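You operate a simulated robot arm through the tools that you are given. There is no shell and no other tool.

The job below is to be done with a simulated robot arm. You get a single attempt, and the scene is never put back.

TASK
Put things in order on the top of the right workbench. At the end: the small red paver stands on top of the yellow thin paver; the silver steel block from the top of the right workbench is on the silver plate; the grey mortar cube (marked "P") from the top of the right workbench stands where the green filter stood; the grey battery from the top of the right workbench stands where the grey mortar cube stood; the green filter stands where the small red paver stood; whatever was shut is shut again. Leave all else as you found it, and nothing knocked over.

It is judged by the outcome, as a careful person would: the job done as asked, and still so three seconds after it is handed in. It fails if anything else is knocked over, pushed out of place, dropped, spilled or broken.

THE ROBOT
A 7-joint arm with a two-finger gripper, fixed in place. Base frame: the origin is at the foot of the arm, x ahead of it, y to its left, z up; the work surface is at about z = 850. Units: mm, rad, N and s.
With the tool pointing down near the work surface it reaches from about 340 to 720 mm from the base axis. Its first joint turns from -1.152 to 1.152 rad. Payload 2.45 kg.
The TCP is the grasp point between the finger pads, 26 mm short of the fingertips. In the tool frame z runs along the fingers and y along their closing line. The gripper opens to 96 mm. The gripper's body begins 69 mm behind the TCP.
Orientation is that of the tool frame in the base frame, as a unit quaternion [w, x, y, z]. With the fingers straight down and closing along the base's y, the tool's x points along the base's -x, its y along +y and its z along -z.

THE INTERFACE
- The arm moves only by the tool servo_tool. Its arguments are lists of equal length, an entry for each row: "linear": the shift along the base's x, y, z in units of 200 mm (1.0 is 200 mm), a list of three; "rot": the turn, a rotation vector about the base's x, y, z in units of 120 degrees (1.0 is 120 degrees), a list of three. In form: {"linear": [[dx, dy, dz], ...], "rot": [[ax, ay, az], ...]}. A call has 1 to 20 rows; each row is the pose to reach, as a shift and turn from the pose commanded when the call began. "claw" is the gripper command, from -1 (fully open) to 1 (shut), values between in proportion, set as the call begins (left out, the last holds). A call with a number of a shift or a turn outside -1 to 1 is refused whole. Each row takes 0.2 s and may step no farther than 50 mm and 0.15 rad from the row before; otherwise, or with a gripper value out of range, the whole call is refused. A pose out of reach is approached as far as the arm can. The call stops where the force on the tool passes 40 N (or 10 N more than at its start, if that is more) or the arm is blocked; 0.2 s more then pass. The fingers move at their own pace and stop on an object; they squeeze with about 29 N. The grip force told is the motor's: it shows also when the fingers shut on nothing. Time passes only in rows, and 0.2 s behind the last, so rows that repeat a pose let the fingers close. The reply holds the time, the measured pose of the TCP, the force on the tool along the base axes, the opening and the grip force, in the units named above and with some noise, with the torque about the TCP (base axes, N m) and any sound that the robot's microphone picked up.
- Cameras (640 x 400 px; columns grow to the right, rows downward): "scene" is fixed at [182.1, -419.8, 1411.6]; the picture's right is [0.49, -0.87, 0.00], its down [-0.58, -0.33, -0.74] and it looks along [0.65, 0.36, -0.67] (base axes); focal length 292 px, centre (320, 200). "wrist" rides on the gripper at [82, 3, -98] in the tool frame; the picture's right is [-0.04, 1.00, 0.00], its down [-0.73, -0.03, -0.68] and it looks along [-0.68, -0.03, 0.73] (tool axes); focal length 256 px, centre (320, 200). There is no depth. A picture from a camera that has moved, and an enlarged one, comes with that camera's place and axes in the base frame and with its lens.
- capture(camera): a new picture of that camera. The clock stands still meanwhile.
- enlarge(camera, box): a new picture of the part [left, top, right, bottom] of that camera's present view, enlarged. The clock stands still meanwhile.
- sign_off(): hands the job in; it is judged then, once.

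Places have to be worked out from the pictures, the camera data and where the tool is seen. Open the gripper and draw the arm clear of the work before you hand the job in, unless the task says otherwise.

The tools are called after ">>>" as a command line: name --argument value ..., lists and objects as JSON in quotes. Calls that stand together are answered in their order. servo_tool: Moves the arm, as the interface text tells. Its arguments: {"type":"object","properties":{"linear":{"type":"array","items":{"type":"array","items":{"type":"number"}}},"rot":{"type":"array","items":{"type":"array","items":{"type":"number"}}},"claw":{"type":"number"}},"required":["linear","rot"]} The other tools are called the same way: capture (camera) takes a picture; enlarge (camera, box) takes an enlarged picture of a part of a camera's view; sign_off () hands the job in.

At the start:

```text
t: 0.0
tcp_pos: [484.6, -29.2, 1169.3]
tcp_rot: [0.0, 0.0, 1.0, 0.001]
wrist_force: [0.2, 0.5, 0.2]
moment: [-0.02, -0.01, 0.0]
opening: 96.0
finger_force: 0.0
```

scene: 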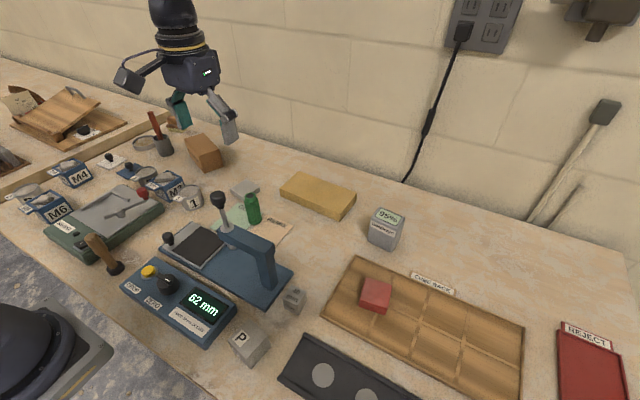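
wrist: 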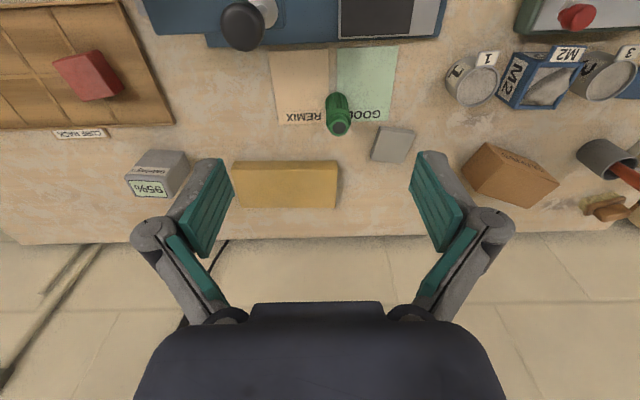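

The scene shows a bench with many objects; I'll look at enlarged parts before planning.

>>> enlarge --camera "scene" --box '[100, 120, 320, 260]'

>>> enlarge --camera "scene" --box '[220, 160, 440, 300]'

>>> enlarge --camera "scene" --box '[100, 240, 350, 400]'

>>> enlarge --camera "scene" --box '[0, 80, 220, 220]'

>>> enlarge --camera "scene" --box '[260, 240, 510, 400]'

>>> enlarge --camera "scene" --box '[420, 240, 640, 400]'

```text
2.86 times, centred on (210, 190) of scene
camera zoom: at [182.1, -419.8, 1411.6], right [0.49, -0.87, 0.0], down [-0.58, -0.33, -0.74], along [0.65, 0.36, -0.67], focal length 835 px, centre (634, 229)
```

zoom: 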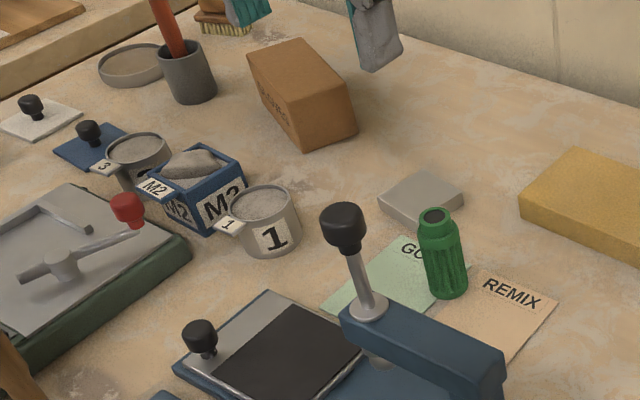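

```text
2.86 times, centred on (330, 230) of scene
camera zoom: at [182.1, -419.8, 1411.6], right [0.49, -0.87, 0.0], down [-0.58, -0.33, -0.74], along [0.65, 0.36, -0.67], focal length 835 px, centre (291, 114)
```

zoom: 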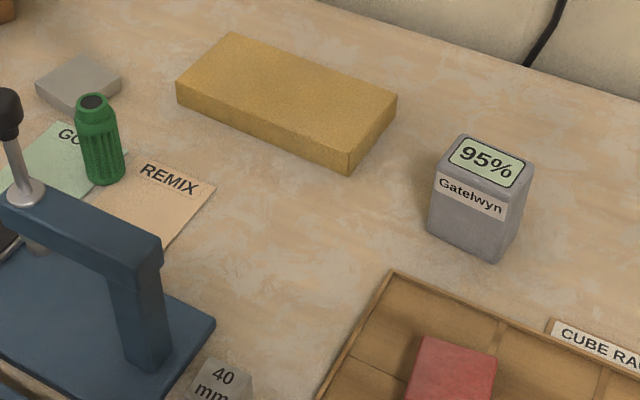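

```text
2.50 times, centred on (225, 320) of scene
camera zoom: at [182.1, -419.8, 1411.6], right [0.49, -0.87, 0.0], down [-0.58, -0.33, -0.74], along [0.65, 0.36, -0.67], focal length 731 px, centre (558, -100)
```

zoom: 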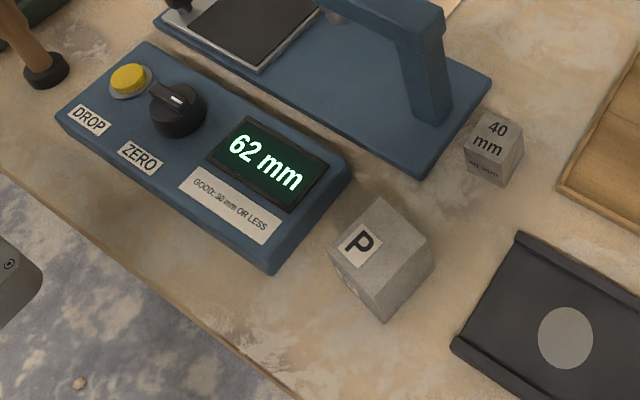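

```text
2.86 times, centred on (110, 150) of scene
camera zoom: at [182.1, -419.8, 1411.6], right [0.49, -0.87, 0.0], down [-0.58, -0.33, -0.74], along [0.65, 0.36, -0.67], focal length 835 px, centre (920, 343)
```

zoom: 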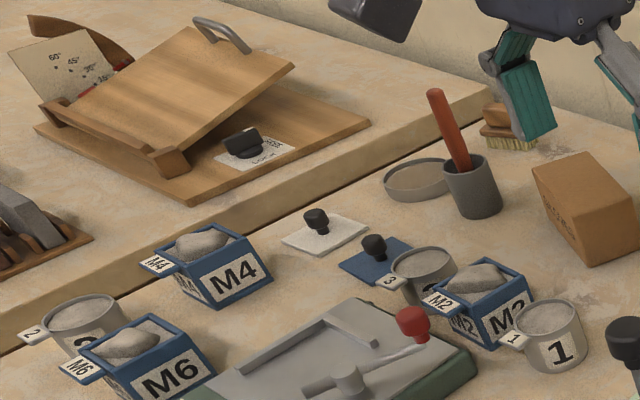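

```text
2.50 times, centred on (385, 320) of scene
camera zoom: at [182.1, -419.8, 1411.6], right [0.49, -0.87, 0.0], down [-0.58, -0.33, -0.74], along [0.65, 0.36, -0.67], focal length 731 px, centre (158, -100)
```

zoom: 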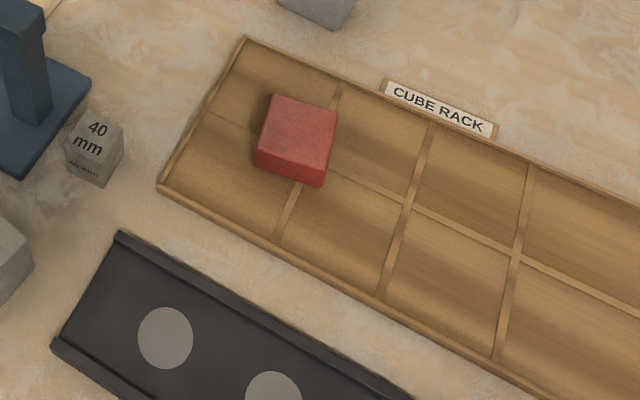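

```text
2.50 times, centred on (530, 320) of scene
camera zoom: at [182.1, -419.8, 1411.6], right [0.49, -0.87, 0.0], down [-0.58, -0.33, -0.74], along [0.65, 0.36, -0.67], focal length 731 px, centre (-205, -100)
```

zoom: 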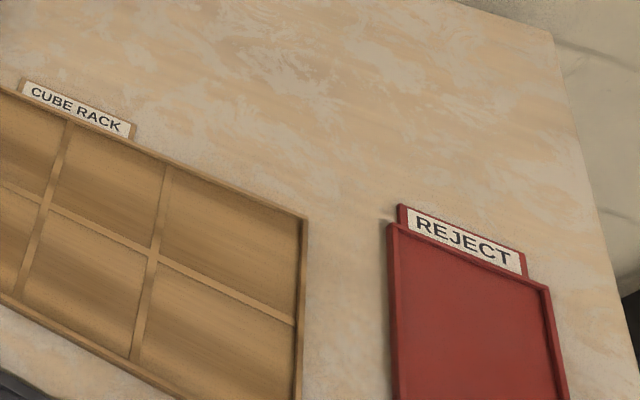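

Next I enlarge the wrist view for a second viewpoint to triangulate places.

>>> enlarge --camera "wrist" --box '[220, 80, 440, 220]'

>>> enlarge --camera "wrist" --box '[0, 40, 260, 210]'

>>> enlarge --camera "wrist" --box '[400, 0, 640, 220]'

>>> enlarge --camera "scene" --box '[0, 120, 180, 300]'

```text
2.86 times, centred on (330, 150) of wrist
camera zoom: at [402.6, -24.8, 1267.8], right [0.04, 1.0, 0.0], down [0.73, -0.03, 0.68], along [0.68, -0.03, -0.73], focal length 731 px, centre (291, 343)
```

zoom: 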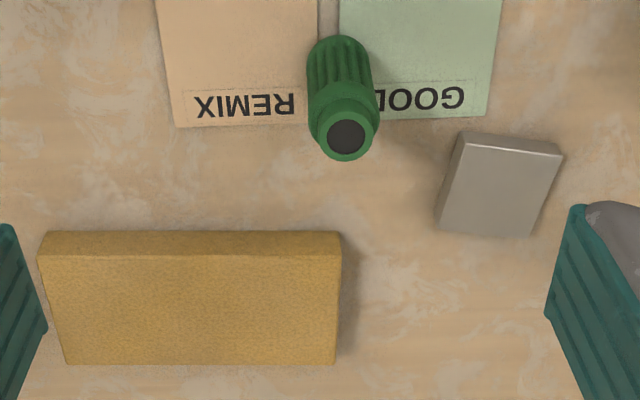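

```text
2.35 times, centred on (130, 125) of wrist
camera zoom: at [402.6, -24.8, 1267.8], right [0.04, 1.0, 0.0], down [0.73, -0.03, 0.68], along [0.68, -0.03, -0.73], focal length 602 px, centre (767, 376)
```

zoom: 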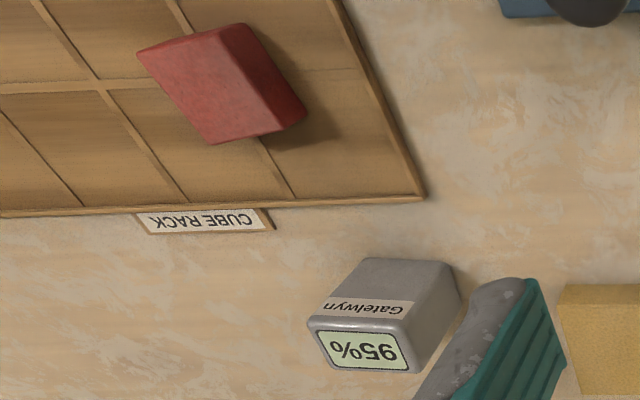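

```text
1.82 times, centred on (520, 110) of wrist
camera zoom: at [402.6, -24.8, 1267.8], right [0.04, 1.0, 0.0], down [0.73, -0.03, 0.68], along [0.68, -0.03, -0.73], focal length 465 px, centre (-44, 364)
```

zoom: 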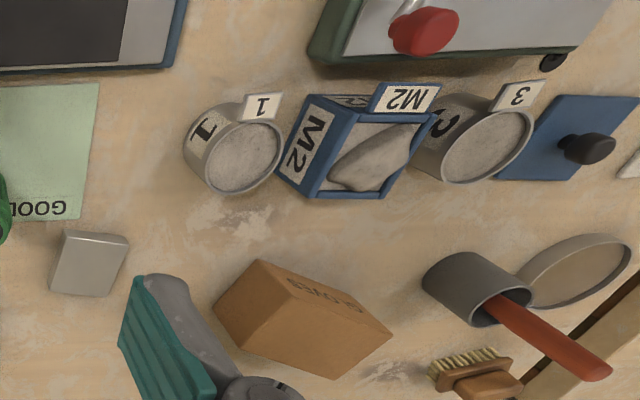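

```text
2.22 times, centred on (90, 210) of scene
camera zoom: at [182.1, -419.8, 1411.6], right [0.49, -0.87, 0.0], down [-0.58, -0.33, -0.74], along [0.65, 0.36, -0.67], focal length 650 px, centre (831, 178)
```

zoom: 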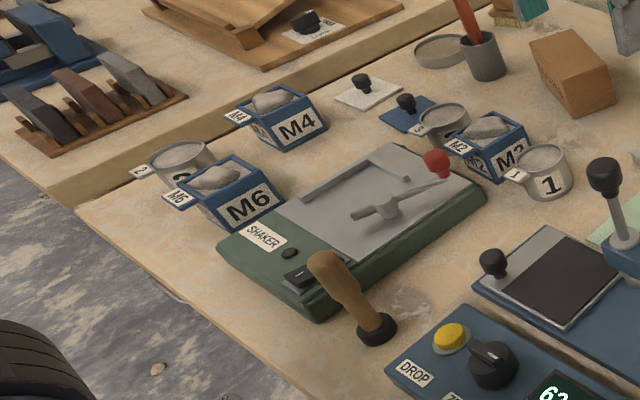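

Triangulating, I put the red paver near (509,-366), battery near (694,-340), filter (565,-4), 40 mm block (415,-229), P cube (310,-206), yellow paver centre (730,-110), press knob top around z=1080. I swing the tool at the current height to look at the right-hand side more closely.

>>> servo_tool --linear '[[-0.083, -0.163, 0], [-0.166, -0.326, 0], [-0.25, -0.49, 0], [-0.333, -0.653, 0], [-0.416, -0.816, 0], [-0.5, -0.98, 0], [-0.5, -0.98, -0.2]]' --rot '[[0, 0, -0.05], [0, 0, -0.1], [0, 0, -0.15], [0, 0, -0.2], [0, 0, -0.25], [0, 0, -0.3], [0, 0, -0.3]]' --claw -1

```text
t: 1.6
tcp_pos: [383.0, -224.1, 1129.0]
tcp_rot: [0.0, 0.31, 0.951, 0.0]
wrist_force: [0.3, 0.4, -0.3]
moment: [-0.05, -0.01, 0.02]
opening: 95.8
finger_force: 0.1
```

The arm reached (383,-224,1129) with yaw -0.63. I take a picture from here.

>>> capture --camera "wrist"

>>> capture --camera "scene"

```text
taken
camera wrist: at [319.3, -173.9, 1228.0], right [0.62, 0.78, 0.0], down [0.58, -0.46, 0.68], along [0.53, -0.42, -0.73], focal length 256 px, centre (320, 200)
```

wrist: 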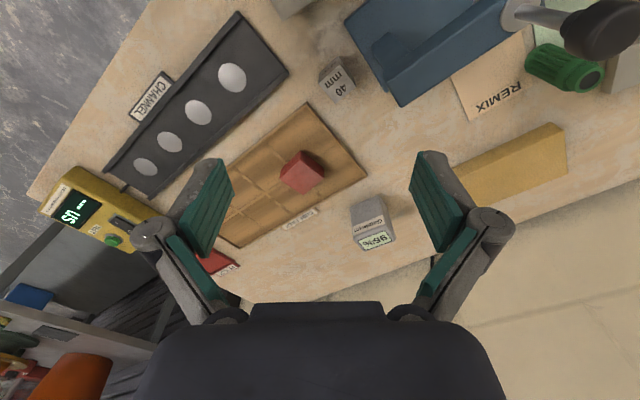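

```text
taken
```

scene: 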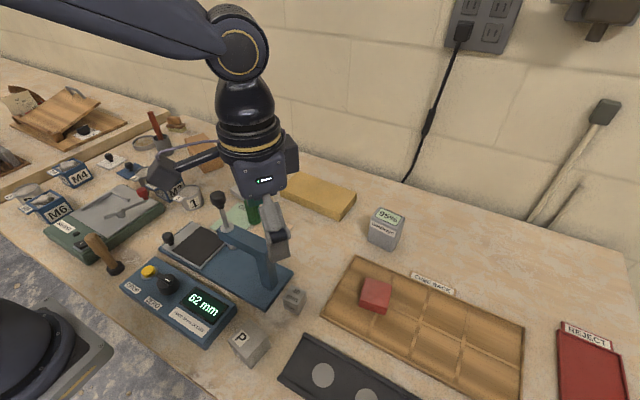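

I enlarge the relevant parts of this view.

>>> enlarge --camera "wrist" --box '[220, 90, 410, 260]'

>>> enlarge --camera "wrist" --box '[250, 0, 450, 130]'

>>> enlarge --camera "wrist" --box '[420, 0, 640, 200]'

```text
2.35 times, centred on (315, 175) of wrist
camera zoom: at [319.3, -173.9, 1228.0], right [0.62, 0.78, 0.0], down [0.58, -0.46, 0.68], along [0.53, -0.42, -0.73], focal length 602 px, centre (332, 259)
```

zoom: 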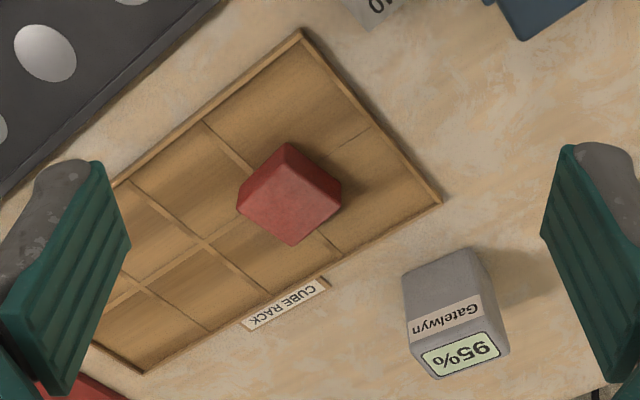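

```text
3.08 times, centred on (350, 65) of wrist
camera zoom: at [319.3, -173.9, 1228.0], right [0.62, 0.78, 0.0], down [0.58, -0.46, 0.68], along [0.53, -0.42, -0.73], focal length 788 px, centre (228, 615)
```

zoom: 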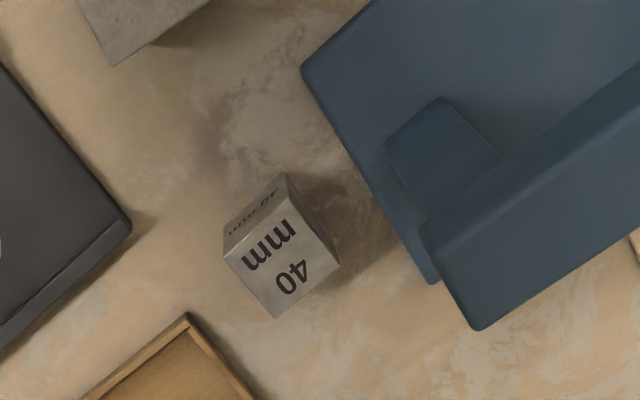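

```text
2.00 times, centred on (530, 100) of wrist
camera zoom: at [319.3, -173.9, 1228.0], right [0.62, 0.78, 0.0], down [0.58, -0.46, 0.68], along [0.53, -0.42, -0.73], focal length 512 px, centre (-100, 400)
```

zoom: 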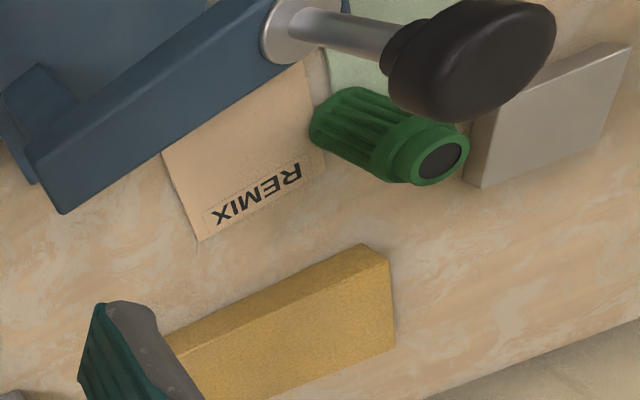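

The 40 mm gauge cube is the silver steel block, and the thin silver slab by the cards is the silver plate. I go lower to look closely at the red paver on the rack.

>>> servo_tool --linear '[[0.05, -0.094, -0.16], [0.1, -0.188, -0.32], [0.15, -0.28, -0.48], [0.2, -0.375, -0.64]]' --rot '[[0, 0, 0], [0, 0, 0], [0, 0, 0], [0, 0, 0]]'

>>> capture --camera "wrist"

>>> enlarge --camera "wrist" --box '[240, 120, 400, 260]'

```text
t: 2.6
tcp_pos: [423.4, -297.5, 1001.9]
tcp_rot: [0.0, 0.309, 0.951, 0.0]
wrist_force: [-0.1, 0.5, -0.9]
moment: [0.02, 0.01, -0.02]
opening: 95.9
finger_force: 0.1
```

```text
taken
camera wrist: at [360.4, -248.3, 1100.3], right [0.62, 0.78, 0.0], down [0.58, -0.45, 0.68], along [0.53, -0.42, -0.73], focal length 256 px, centre (320, 200)
```

wrist: 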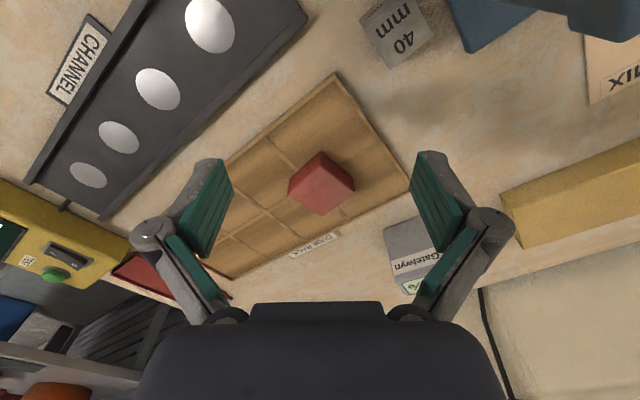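

```text
2.86 times, centred on (320, 190) of wrist
camera zoom: at [360.4, -248.3, 1100.3], right [0.62, 0.78, 0.0], down [0.58, -0.45, 0.68], along [0.53, -0.42, -0.73], focal length 731 px, centre (320, 229)
```

zoom: 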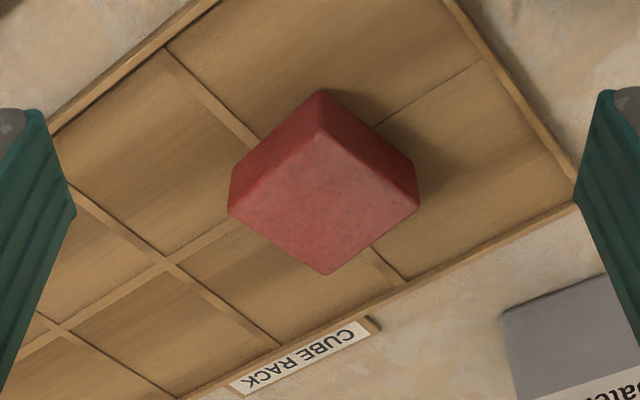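

The red paver top centre works out to about (508.6,-363.5), 52 mm square, top near z=886. I zoom harder on the rack dividers to judge their height.

>>> enlarge --camera "wrist" --box '[325, 110, 405, 160]'

>>> enlarge --camera "wrist" --box '[255, 130, 335, 200]'

>>> enlarge --camera "wrist" --box '[310, 175, 410, 245]'

>>> enlarge --camera "scene" --box '[325, 255, 425, 325]'

```text
8.00 times, centred on (365, 135) of wrist
camera zoom: at [360.4, -248.3, 1100.3], right [0.62, 0.78, 0.0], down [0.58, -0.45, 0.68], along [0.53, -0.42, -0.73], focal length 2048 px, centre (-40, 720)
```

zoom: 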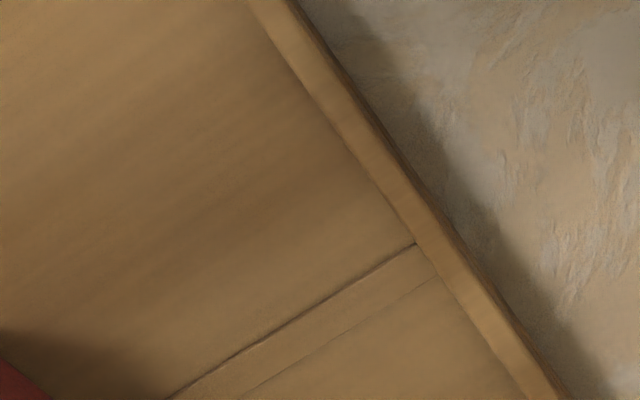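

```text
5.71 times, centred on (295, 165) of wrist
camera zoom: at [360.4, -248.3, 1100.3], right [0.62, 0.78, 0.0], down [0.58, -0.45, 0.68], along [0.53, -0.42, -0.73], focal length 1463 px, centre (463, 400)
```

zoom: 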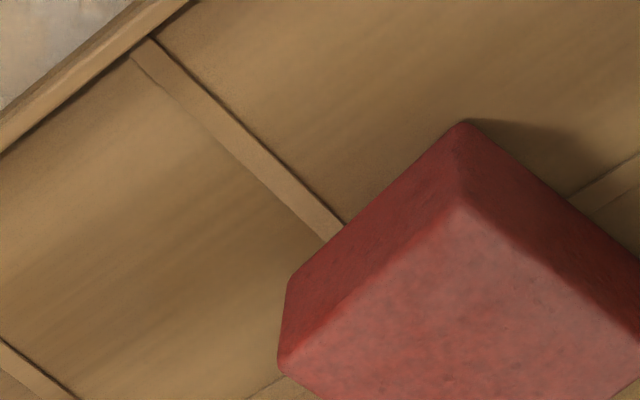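

```text
5.71 times, centred on (360, 210) of wrist
camera zoom: at [360.4, -248.3, 1100.3], right [0.62, 0.78, 0.0], down [0.58, -0.45, 0.68], along [0.53, -0.42, -0.73], focal length 1463 px, centre (91, 143)
```

zoom: 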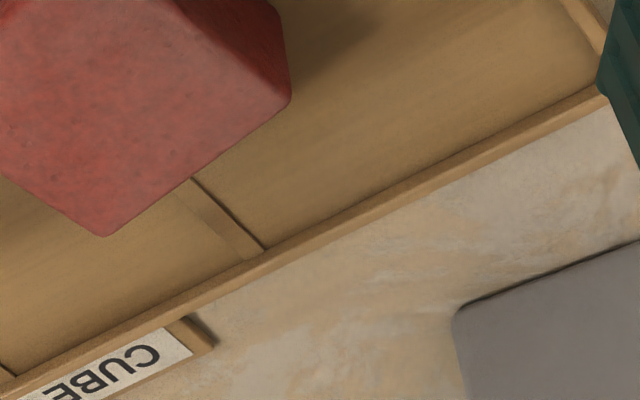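

```text
5.71 times, centred on (375, 290) of scene
camera zoom: at [182.1, -419.8, 1411.6], right [0.49, -0.87, 0.0], down [-0.58, -0.33, -0.74], along [0.65, 0.36, -0.67], focal length 1670 px, centre (6, -314)
```

zoom: 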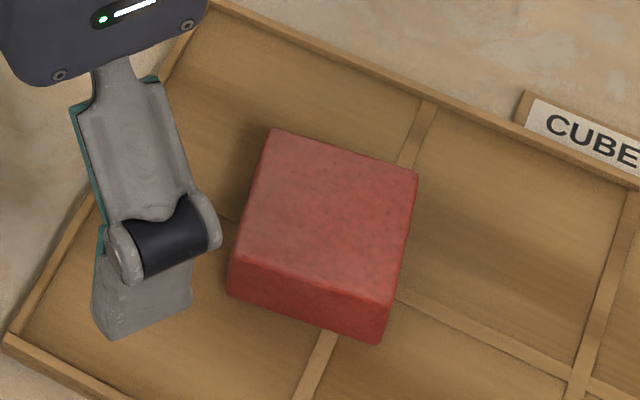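

The dividers are only about 1 mm high and the paver sits level across them. I move over the red paver, turn to match its edges (yaw about +9°), and stay high.

>>> servo_tool --linear '[[0.07, -0.053, 0], [0.14, -0.106, 0], [0.21, -0.158, 0], [0.28, -0.211, 0], [0.35, -0.264, 0], [0.42, -0.3165, -0.05], [0.42, -0.3165, -0.2], [0.42, -0.3165, -0.2]]' --rot '[[0, 0, 0.063], [0, 0, 0.126], [0, 0, 0.189], [0, 0, 0.252], [0, 0, 0.315], [0, 0, 0.3775], [0, 0, 0.3775], [0, 0, 0.3775]]'

>>> capture --camera "wrist"

>>> capture --camera "scene"

```text
t: 4.4
tcp_pos: [507.9, -363.1, 960.9]
tcp_rot: [0.0, -0.081, 0.997, 0.0]
wrist_force: [-0.2, 0.0, 0.4]
moment: [-0.02, 0.01, 0.03]
opening: 95.9
finger_force: 0.1
```

```text
taken
camera wrist: at [427.0, -372.5, 1059.1], right [-0.12, 0.99, 0.0], down [0.73, 0.09, 0.68], along [0.67, 0.08, -0.73], focal length 256 px, centre (320, 200)
```

wrist: 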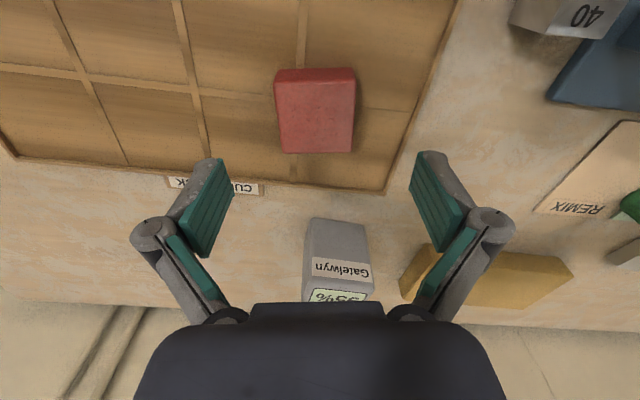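

```text
taken
```

scene: 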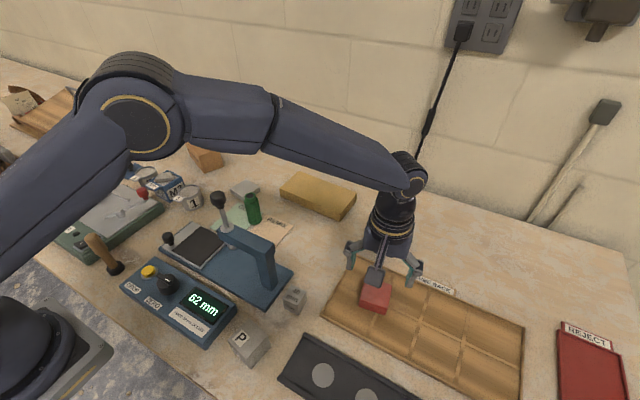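

The paver sits between the fingers in view; I enlarge to check the centring before descending.

>>> enlarge --camera "wrist" --box '[250, 50, 390, 170]'

```text
3.33 times, centred on (320, 110) of wrist
camera zoom: at [427.0, -372.5, 1059.1], right [-0.12, 0.99, 0.0], down [0.73, 0.09, 0.68], along [0.67, 0.08, -0.73], focal length 853 px, centre (320, 500)
```

zoom: 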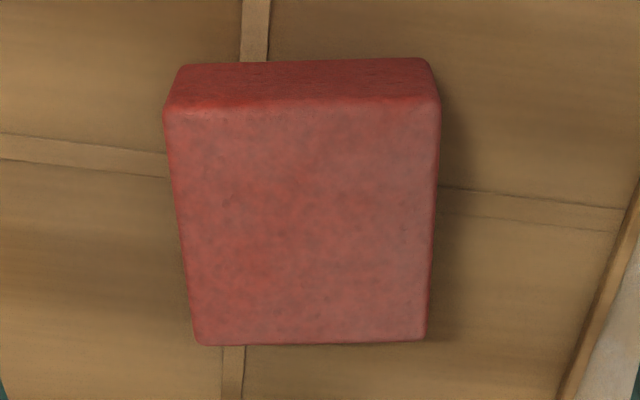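

The paver centre is about (509.5,-364.5) with its edges parallel to the fingers. I descend to z=890 (tips about 864, above the rack floor) and close.

>>> servo_tool --linear '[[0.003, -0.005, -0.12], [0.005, -0.005, -0.24], [0.005, -0.005, -0.355], [0.005, -0.005, -0.355]]' --rot '[[0, 0, 0], [0, 0, 0], [0, 0, 0], [0, 0, 0]]'

>>> servo_tool --linear '[[0, 0, 0], [0, 0, 0], [0, 0, 0], [0, 0, 0], [0, 0, 0], [0, 0, 0]]' --rot '[[0, 0, 0], [0, 0, 0], [0, 0, 0], [0, 0, 0], [0, 0, 0], [0, 0, 0]]' --claw 1

>>> capture --camera "wrist"

```text
t: 5.4
tcp_pos: [509.5, -363.6, 889.5]
tcp_rot: [0.0, -0.081, 0.997, 0.0]
wrist_force: [-1.0, 0.0, -0.3]
moment: [0.01, 0.01, 0.0]
opening: 96.2
finger_force: 0.1
```

```text
t: 6.8
tcp_pos: [507.6, -363.8, 890.6]
tcp_rot: [-0.001, -0.081, 0.997, 0.0]
wrist_force: [0.1, -1.3, 2.0]
moment: [-0.09, 0.0, -0.05]
opening: 55.7
finger_force: 28.8
```

```text
taken
camera wrist: at [427.9, -373.9, 988.5], right [-0.12, 0.99, 0.0], down [0.73, 0.09, 0.68], along [0.67, 0.08, -0.73], focal length 256 px, centre (320, 200)
```

wrist: 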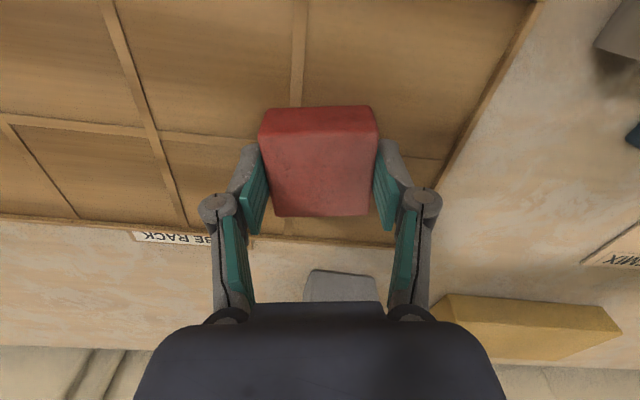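

The paver is held (opening 55.7 mm, 29 N). I lift it straight up and carry it halfway towards the near part of the yellow paver, which I place at x 686–786, y -205 to -5, top z about 876.

>>> servo_tool --linear '[[0, 0, 0.1], [0, 0, 0.3], [0, 0, 0.55], [0.13, 0.19, 0.55], [0.27, 0.38, 0.55], [0.4, 0.57, 0.55], [0.54, 0.76, 0.55]]' --rot '[[0, 0, 0], [0, 0, 0], [0, 0, 0], [0, 0, -0.0125], [0, 0, -0.025], [0, 0, -0.0375], [0, 0, -0.05]]'

>>> servo_tool --linear '[[0.13, 0.19, 0], [0.27, 0.38, 0], [0.4, 0.57, 0], [0.54, 0.76, 0], [0.54, 0.76, 0]]' --rot '[[0, 0, -0.0125], [0, 0, -0.025], [0, 0, -0.0375], [0, 0, -0.05], [0, 0, -0.05]]'

>>> capture --camera "wrist"

>>> capture --camera "scene"

```text
t: 8.4
tcp_pos: [618.2, -211.2, 999.8]
tcp_rot: [0.001, -0.028, 1.0, 0.0]
wrist_force: [0.0, -0.4, -2.3]
moment: [-0.01, -0.02, 0.02]
opening: 55.5
finger_force: 29.4
```

```text
t: 9.6
tcp_pos: [722.9, -57.2, 999.7]
tcp_rot: [0.0, 0.024, 1.0, 0.0]
wrist_force: [0.2, -0.8, -2.3]
moment: [0.0, 0.01, 0.01]
opening: 55.4
finger_force: 28.8
```

```text
taken
camera wrist: at [642.8, -50.8, 1097.9], right [0.09, 1.0, 0.0], down [0.73, -0.06, 0.68], along [0.67, -0.06, -0.74], focal length 256 px, centre (320, 200)
```

wrist: 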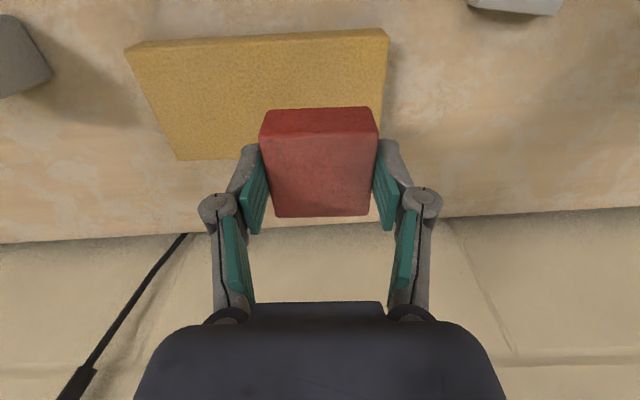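

```text
taken
```

scene: 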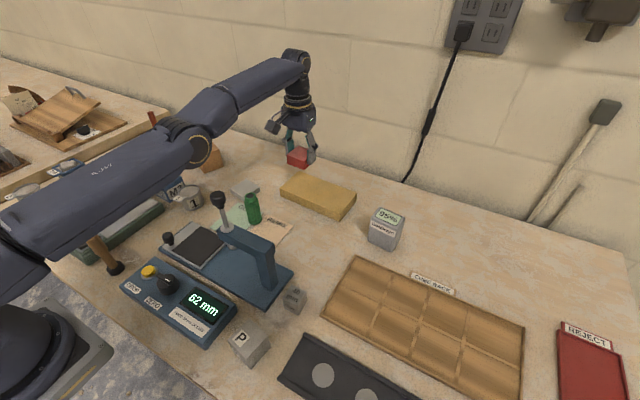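

I am over the yellow paver with edges parallel (yellow's near edge about x=686 here). I descend to just above its top and check whether the reach holds.

>>> servo_tool --linear '[[0, 0, -0.2], [0, 0, -0.4], [0, 0, -0.42], [0, 0, -0.42]]' --rot '[[0, 0, 0], [0, 0, 0], [0, 0, 0], [0, 0, 0]]'

>>> capture --camera "wrist"

>>> enlarge --camera "scene" --box '[250, 120, 380, 230]'

```text
t: 10.6
tcp_pos: [728.2, -59.0, 916.1]
tcp_rot: [0.0, 0.023, 1.0, 0.001]
wrist_force: [-2.7, 0.1, 6.1]
moment: [-0.15, -0.17, -0.05]
opening: 55.6
finger_force: 28.7
out of reach, approached as far as the arm can: row 2, 3, 4
```

```text
taken
camera wrist: at [647.2, -51.8, 1015.6], right [0.09, 1.0, 0.0], down [0.73, -0.06, 0.68], along [0.68, -0.06, -0.73], focal length 256 px, centre (320, 200)
```

wrist: 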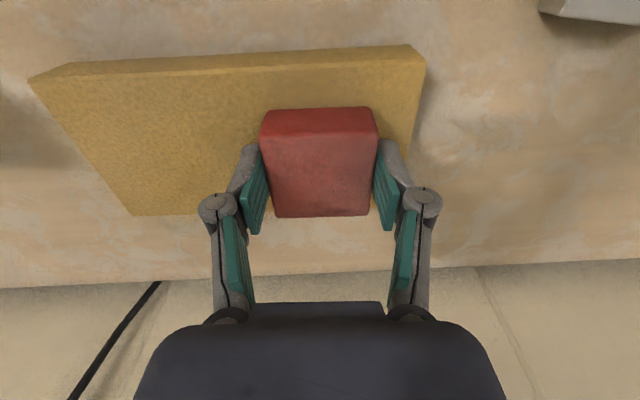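

```text
3.64 times, centred on (315, 175) of scene
camera zoom: at [181.9, -419.8, 1411.7], right [0.49, -0.87, 0.0], down [-0.58, -0.33, -0.74], along [0.65, 0.36, -0.67], focal length 1063 px, centre (338, 291)
```

zoom: 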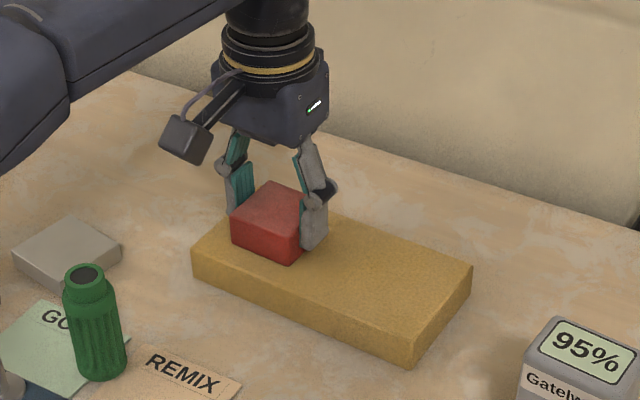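

The tool reports about 8 N upward change, so the paver may already touch; I zoom in on the contact.

>>> enlarge --camera "scene" --box '[285, 160, 345, 205]'

>>> enlarge --camera "wrist" --box '[240, 80, 400, 180]'

```text
8.89 times, centred on (315, 182) of scene
camera zoom: at [181.9, -419.8, 1411.7], right [0.49, -0.87, 0.0], down [-0.58, -0.33, -0.74], along [0.65, 0.36, -0.67], focal length 2599 px, centre (364, 356)
```

zoom: 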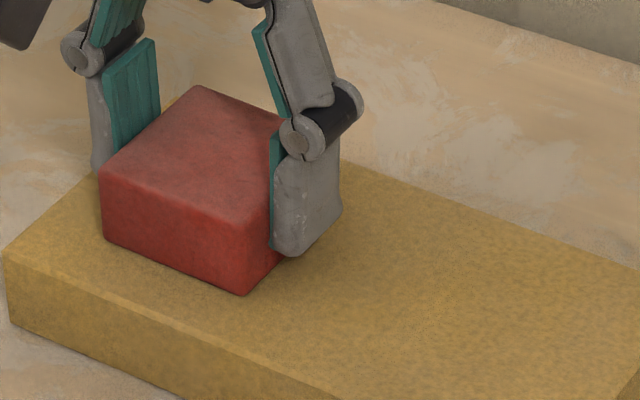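

```text
4.00 times, centred on (320, 130) of wrist
camera zoom: at [647.2, -51.8, 1015.6], right [0.09, 1.0, 0.0], down [0.73, -0.06, 0.68], along [0.68, -0.06, -0.73], focal length 1024 px, centre (320, 480)
```

zoom: 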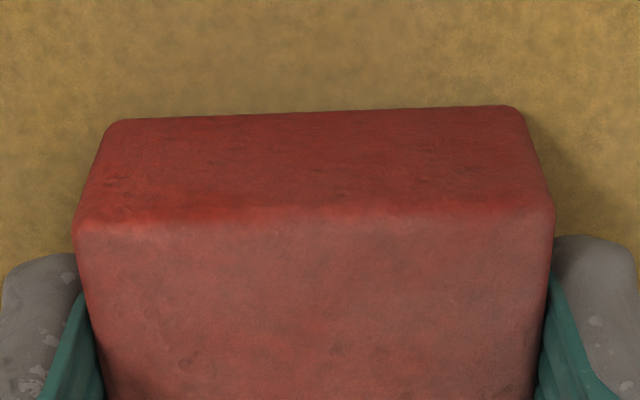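

It looks at or within a millimetre or two of contact. I lower 2 mm and read the force.

>>> servo_tool --linear '[[0, 0, -0.01], [0, 0, -0.01]]' --rot '[[0, 0, 0], [0, 0, 0]]'

```text
t: 11.2
tcp_pos: [728.7, -58.3, 917.2]
tcp_rot: [0.002, 0.023, 1.0, 0.0]
wrist_force: [-6.1, 2.3, 21.2]
moment: [0.0, 0.15, -0.02]
opening: 55.7
finger_force: 28.7
```

Force rose to 21 N, so the paver is firmly on the yellow one. I ease off 1.5 mm and open the gripper partway.

>>> servo_tool --linear '[[0, 0, 0.008], [0, 0, 0.008]]' --rot '[[0, 0, 0], [0, 0, 0]]'

>>> servo_tool --linear '[[0, 0, 0], [0, 0, 0], [0, 0, 0], [0, 0, 0]]' --rot '[[0, 0, 0], [0, 0, 0], [0, 0, 0], [0, 0, 0]]' --claw -0.6

>>> capture --camera "wrist"

```text
t: 11.8
tcp_pos: [728.0, -58.5, 916.1]
tcp_rot: [0.001, 0.024, 1.0, 0.001]
wrist_force: [1.8, 2.7, 13.6]
moment: [-0.04, -0.44, 0.0]
opening: 55.6
finger_force: 28.9
```

```text
t: 12.8
tcp_pos: [728.0, -59.5, 915.5]
tcp_rot: [-0.001, 0.024, 1.0, 0.0]
wrist_force: [0.1, 0.5, 0.3]
moment: [-0.02, -0.03, 0.03]
opening: 76.9
finger_force: 0.2
```

```text
taken
camera wrist: at [647.3, -52.3, 1014.2], right [0.09, 1.0, 0.0], down [0.73, -0.06, 0.68], along [0.68, -0.06, -0.73], focal length 256 px, centre (320, 200)
```

wrist: 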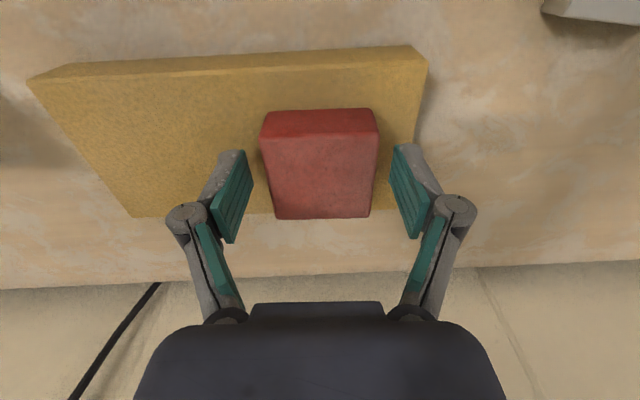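

The red paver rests on the yellow one. I rise straight up and then move over the green filter at about z=1020, clear of the press lever.

>>> servo_tool --linear '[[0, 0, 0.2], [0, 0, 0.44], [-0.03, 0, 0.54], [-0.22, 0.07, 0.54], [-0.42, 0.14, 0.54], [-0.62, 0.21, 0.54], [-0.81, 0.275, 0.54], [-0.81, 0.275, 0.54]]' --rot '[[0, 0, 0], [0, 0, 0], [0, 0, 0], [0, 0, 0], [0, 0, 0], [0, 0, 0], [0, 0, 0], [0, 0, 0]]' --claw -1

>>> capture --camera "wrist"

>>> enlarge --camera "scene" --box '[200, 120, 380, 250]'

```text
t: 14.6
tcp_pos: [566.6, -4.7, 1023.7]
tcp_rot: [0.0, 0.023, 1.0, 0.0]
wrist_force: [-0.4, 0.0, -0.1]
moment: [0.0, 0.04, -0.01]
opening: 95.9
finger_force: 0.0
out of reach, approached as far as the arm can: row 2
```

```text
taken
camera wrist: at [484.7, 2.9, 1122.0], right [0.09, 1.0, 0.0], down [0.73, -0.06, 0.68], along [0.68, -0.06, -0.73], focal length 256 px, centre (320, 200)
```

wrist: 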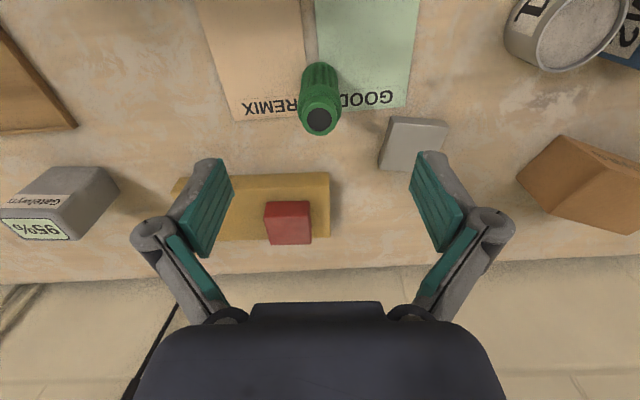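

```text
3.08 times, centred on (290, 185) of scene
camera zoom: at [182.1, -419.8, 1411.6], right [0.49, -0.87, 0.0], down [-0.58, -0.33, -0.74], along [0.65, 0.36, -0.67], focal length 900 px, centre (412, 246)
```

zoom: 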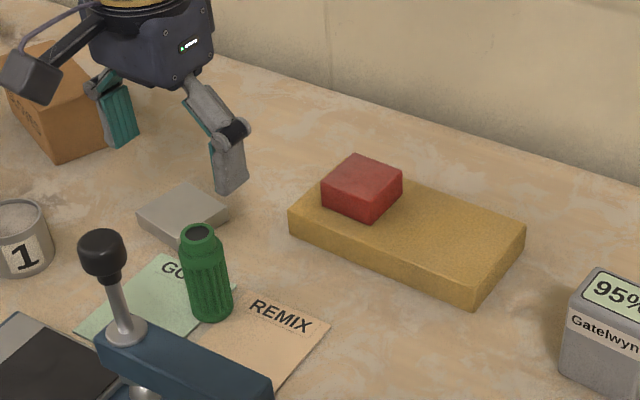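

Red paver is well seated. I enlarge the filter to measure its base and axis, and the silver plate.

>>> enlarge --camera "wrist" --box '[270, 40, 370, 150]'

>>> enlarge --camera "wrist" --box '[360, 90, 470, 190]'

>>> enlarge --camera "scene" --box '[225, 165, 305, 235]'

```text
3.64 times, centred on (320, 95) of wrist
camera zoom: at [484.7, 2.9, 1122.0], right [0.09, 1.0, 0.0], down [0.73, -0.06, 0.68], along [0.68, -0.06, -0.73], focal length 931 px, centre (320, 582)
```

zoom: 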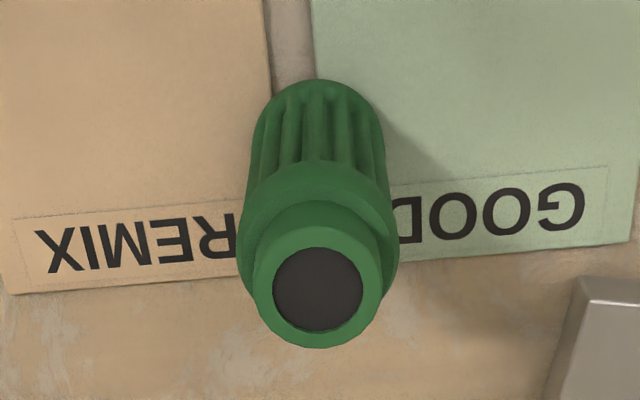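

```text
4.00 times, centred on (415, 140) of wrist
camera zoom: at [484.7, 2.9, 1122.0], right [0.09, 1.0, 0.0], down [0.73, -0.06, 0.68], along [0.68, -0.06, -0.73], focal length 1024 px, centre (-60, 440)
```

zoom: 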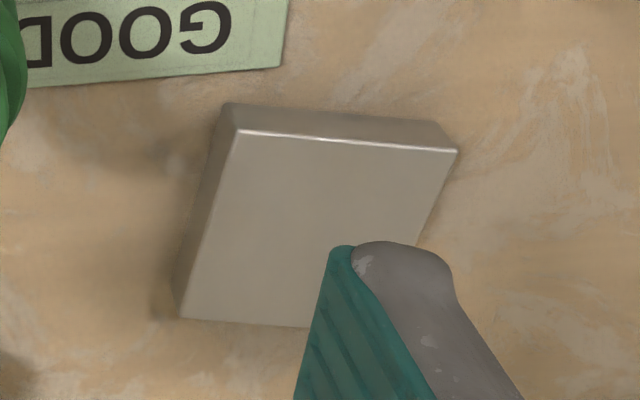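

```text
5.71 times, centred on (265, 200) of scene
camera zoom: at [182.1, -419.8, 1411.6], right [0.49, -0.87, 0.0], down [-0.58, -0.33, -0.74], along [0.65, 0.36, -0.67], focal length 1670 px, centre (634, 200)
```

zoom: 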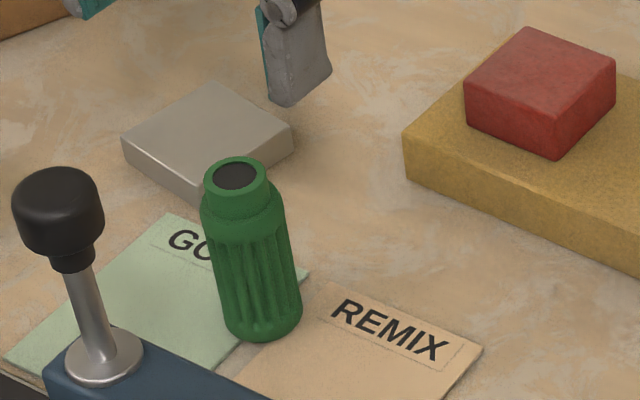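

The filter stands at about (572.7,-5), ~36 mm in diameter and ~87 mm tall, on the edges of the two cards. I descend around it to z=890 with the fingers wide open.

>>> servo_tool --linear '[[0.031, -0.003, 0], [0.031, -0.003, -0.17], [0.031, -0.003, -0.34], [0.031, -0.003, -0.51], [0.031, -0.003, -0.668], [0.031, -0.003, -0.668]]' --rot '[[0, 0, 0], [0, 0, 0], [0, 0, 0], [0, 0, 0], [0, 0, 0], [0, 0, 0]]'

>>> capture --camera "wrist"

>>> enlarge --camera "scene" --box '[180, 120, 340, 240]'

```text
t: 16.0
tcp_pos: [571.5, -4.4, 888.7]
tcp_rot: [0.001, 0.024, 1.0, 0.0]
wrist_force: [0.3, -0.5, 0.3]
moment: [0.0, 0.03, -0.01]
opening: 95.8
finger_force: 0.0
```

```text
taken
camera wrist: at [490.7, 2.0, 987.9], right [0.09, 1.0, 0.0], down [0.73, -0.06, 0.68], along [0.68, -0.06, -0.73], focal length 256 px, centre (320, 200)
```

wrist: 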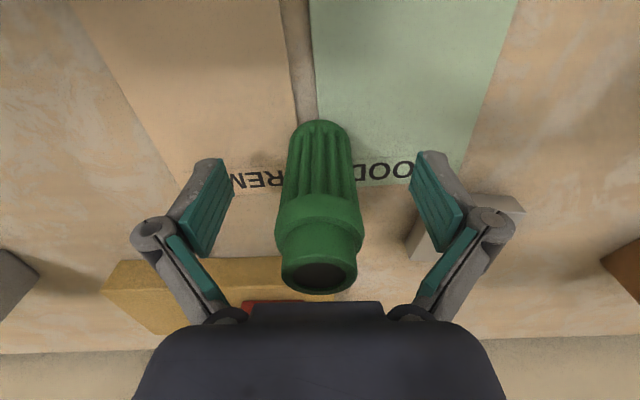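

```text
3.33 times, centred on (260, 180) of scene
camera zoom: at [182.1, -419.8, 1411.6], right [0.49, -0.87, 0.0], down [-0.58, -0.33, -0.74], along [0.65, 0.36, -0.67], focal length 974 px, centre (520, 267)
```

zoom: 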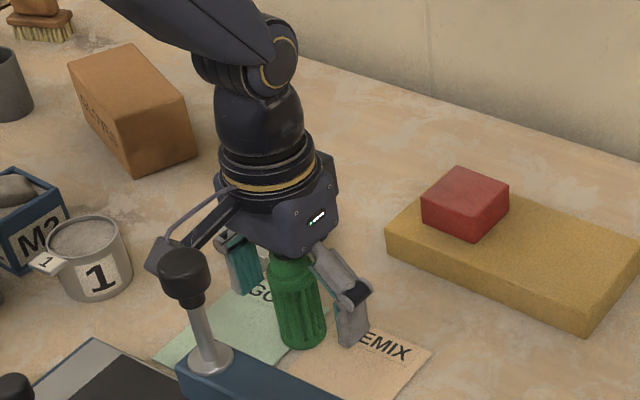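

The filter is centred between the pads. I close the gripper.

>>> servo_tool --linear '[[0, 0, 0], [0, 0, 0], [0, 0, 0], [0, 0, 0], [0, 0, 0], [0, 0, 0]]' --rot '[[0, 0, 0], [0, 0, 0], [0, 0, 0], [0, 0, 0], [0, 0, 0], [0, 0, 0]]' --claw 1

>>> capture --camera "wrist"

```text
t: 17.4
tcp_pos: [570.8, -4.1, 890.3]
tcp_rot: [0.0, 0.024, 1.0, 0.0]
wrist_force: [-0.3, 0.0, 0.4]
moment: [0.03, -0.02, 0.0]
opening: 34.5
finger_force: 29.3
```

```text
taken
camera wrist: at [490.7, 2.0, 988.3], right [0.09, 1.0, 0.0], down [0.73, -0.06, 0.68], along [0.68, -0.06, -0.73], focal length 256 px, centre (320, 200)
```

wrist: 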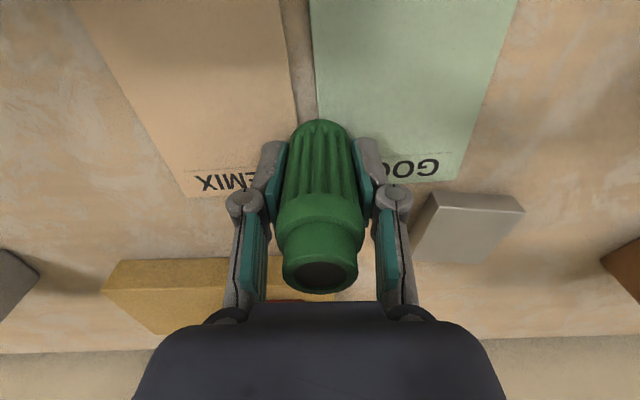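

Filter held (34.5 mm). I lift it to z≈1060 and carry it towards the red paver's old spot on the rack.

>>> servo_tool --linear '[[0, 0, 0.1], [0, 0, 0.3], [0, 0, 0.53], [0, 0, 0.76], [0, 0, 0.85], [-0.04, -0.226, 0.85], [-0.08, -0.452, 0.85], [-0.12, -0.678, 0.85], [-0.158, -0.904, 0.85]]' --rot '[[0, 0, 0], [0, 0, 0], [0, 0, 0], [0, 0, 0], [0, 0, 0], [0, 0, 0], [0, 0, 0], [0, 0, 0], [0, 0, 0]]'

>>> servo_tool --linear '[[-0.04, -0.226, 0], [-0.08, -0.452, 0], [-0.12, -0.678, 0], [-0.158, -0.904, 0], [-0.158, -0.904, -0.2], [-0.158, -0.904, -0.4], [-0.158, -0.904, -0.5], [-0.158, -0.904, -0.5]]' --rot '[[0, 0, 0], [0, 0, 0], [0, 0, 0], [0, 0, 0], [0, 0, 0], [0, 0, 0], [0, 0, 0], [0, 0, 0]]'

>>> capture --camera "wrist"

>>> capture --camera "scene"

```text
t: 19.4
tcp_pos: [539.0, -186.2, 1058.8]
tcp_rot: [0.0, 0.022, 1.0, 0.001]
wrist_force: [-0.5, -0.7, -1.1]
moment: [0.06, 0.02, 0.01]
opening: 34.6
finger_force: 28.9
```

```text
t: 21.2
tcp_pos: [508.5, -366.8, 961.4]
tcp_rot: [0.0, 0.024, 1.0, 0.0]
wrist_force: [0.2, 0.1, 0.5]
moment: [0.04, 0.0, -0.02]
opening: 34.9
finger_force: 28.6
```

```text
taken
camera wrist: at [427.9, -360.0, 1058.5], right [0.09, 1.0, 0.0], down [0.73, -0.06, 0.68], along [0.68, -0.06, -0.73], focal length 256 px, centre (320, 200)
```

wrist: 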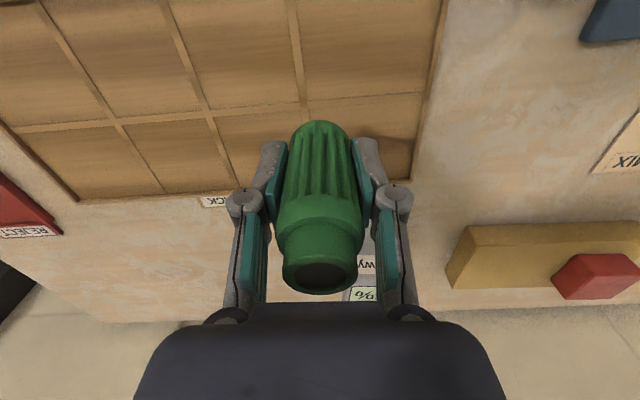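

```text
taken
```

scene: 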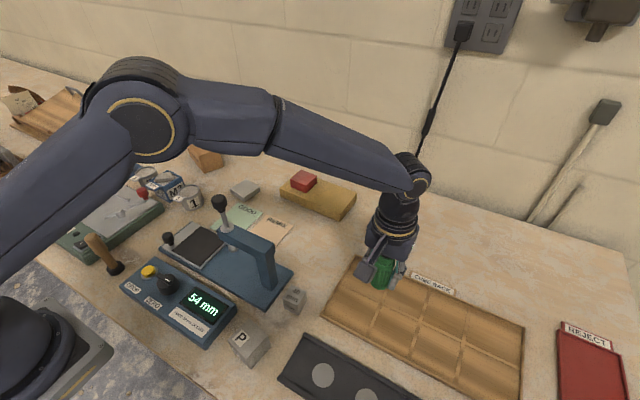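

The press display now reads 54 mm instead of 62 mm; I check whether the press was touched.

>>> enlarge --camera "scene" --box '[100, 120, 320, 260]'

>>> enlarge --camera "scene" --box '[100, 240, 350, 400]'

```text
2.86 times, centred on (210, 190) of scene
camera zoom: at [182.1, -419.8, 1411.6], right [0.49, -0.87, 0.0], down [-0.58, -0.33, -0.74], along [0.65, 0.36, -0.67], focal length 835 px, centre (634, 229)
```

zoom: 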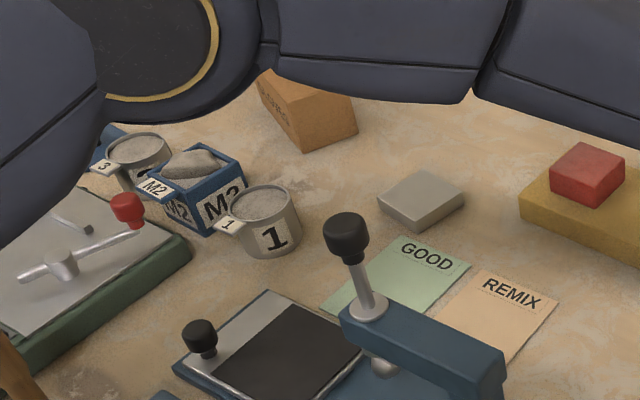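

```text
2.50 times, centred on (225, 320) of scene
camera zoom: at [182.1, -419.8, 1411.6], right [0.49, -0.87, 0.0], down [-0.58, -0.33, -0.74], along [0.65, 0.36, -0.67], focal length 731 px, centre (558, -100)
```

zoom: 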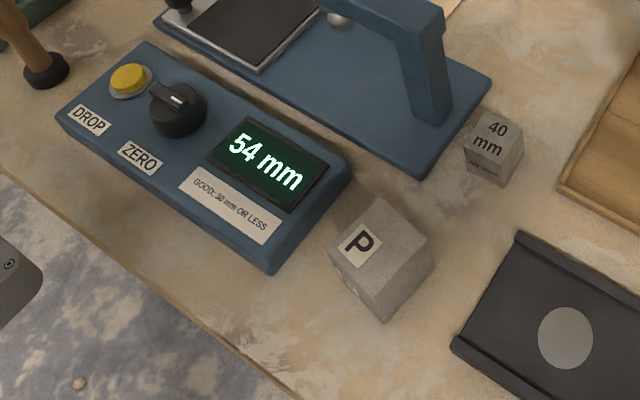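

The press plunger has been pushed down about 8 mm (62→54 mm), most likely by the forearm during the long reach; I will pull it back up later using the display. Now I lower the filter to just above the rack.

>>> servo_tool --linear '[[0, 0, -0.15], [0, 0, -0.28], [0, 0, -0.29], [0, 0, -0.29]]' --rot '[[0, 0, 0], [0, 0, 0], [0, 0, 0], [0, 0, 0]]'

>>> servo_tool --linear '[[0, 0, -0.01], [0, 0, -0.02], [0, 0, -0.02]]' --rot '[[0, 0, 0], [0, 0, 0], [0, 0, 0]]'

>>> capture --camera "wrist"

```text
t: 22.2
tcp_pos: [508.5, -366.2, 902.3]
tcp_rot: [0.0, 0.023, 1.0, 0.0]
wrist_force: [0.1, 0.1, -0.2]
moment: [-0.04, 0.01, -0.01]
opening: 34.6
finger_force: 29.4
```

```text
t: 23.0
tcp_pos: [507.8, -366.9, 898.7]
tcp_rot: [0.0, 0.023, 1.0, 0.0]
wrist_force: [-0.9, 0.7, -0.3]
moment: [0.04, -0.02, 0.01]
opening: 34.6
finger_force: 29.2
```

```text
taken
camera wrist: at [427.8, -359.8, 996.7], right [0.09, 1.0, 0.0], down [0.73, -0.06, 0.68], along [0.68, -0.06, -0.73], focal length 256 px, centre (320, 200)
```

wrist: 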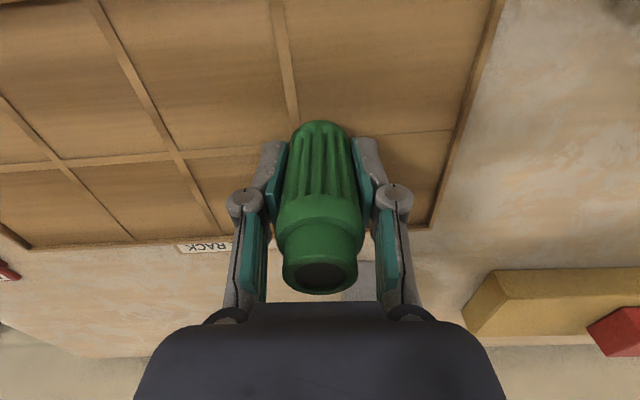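

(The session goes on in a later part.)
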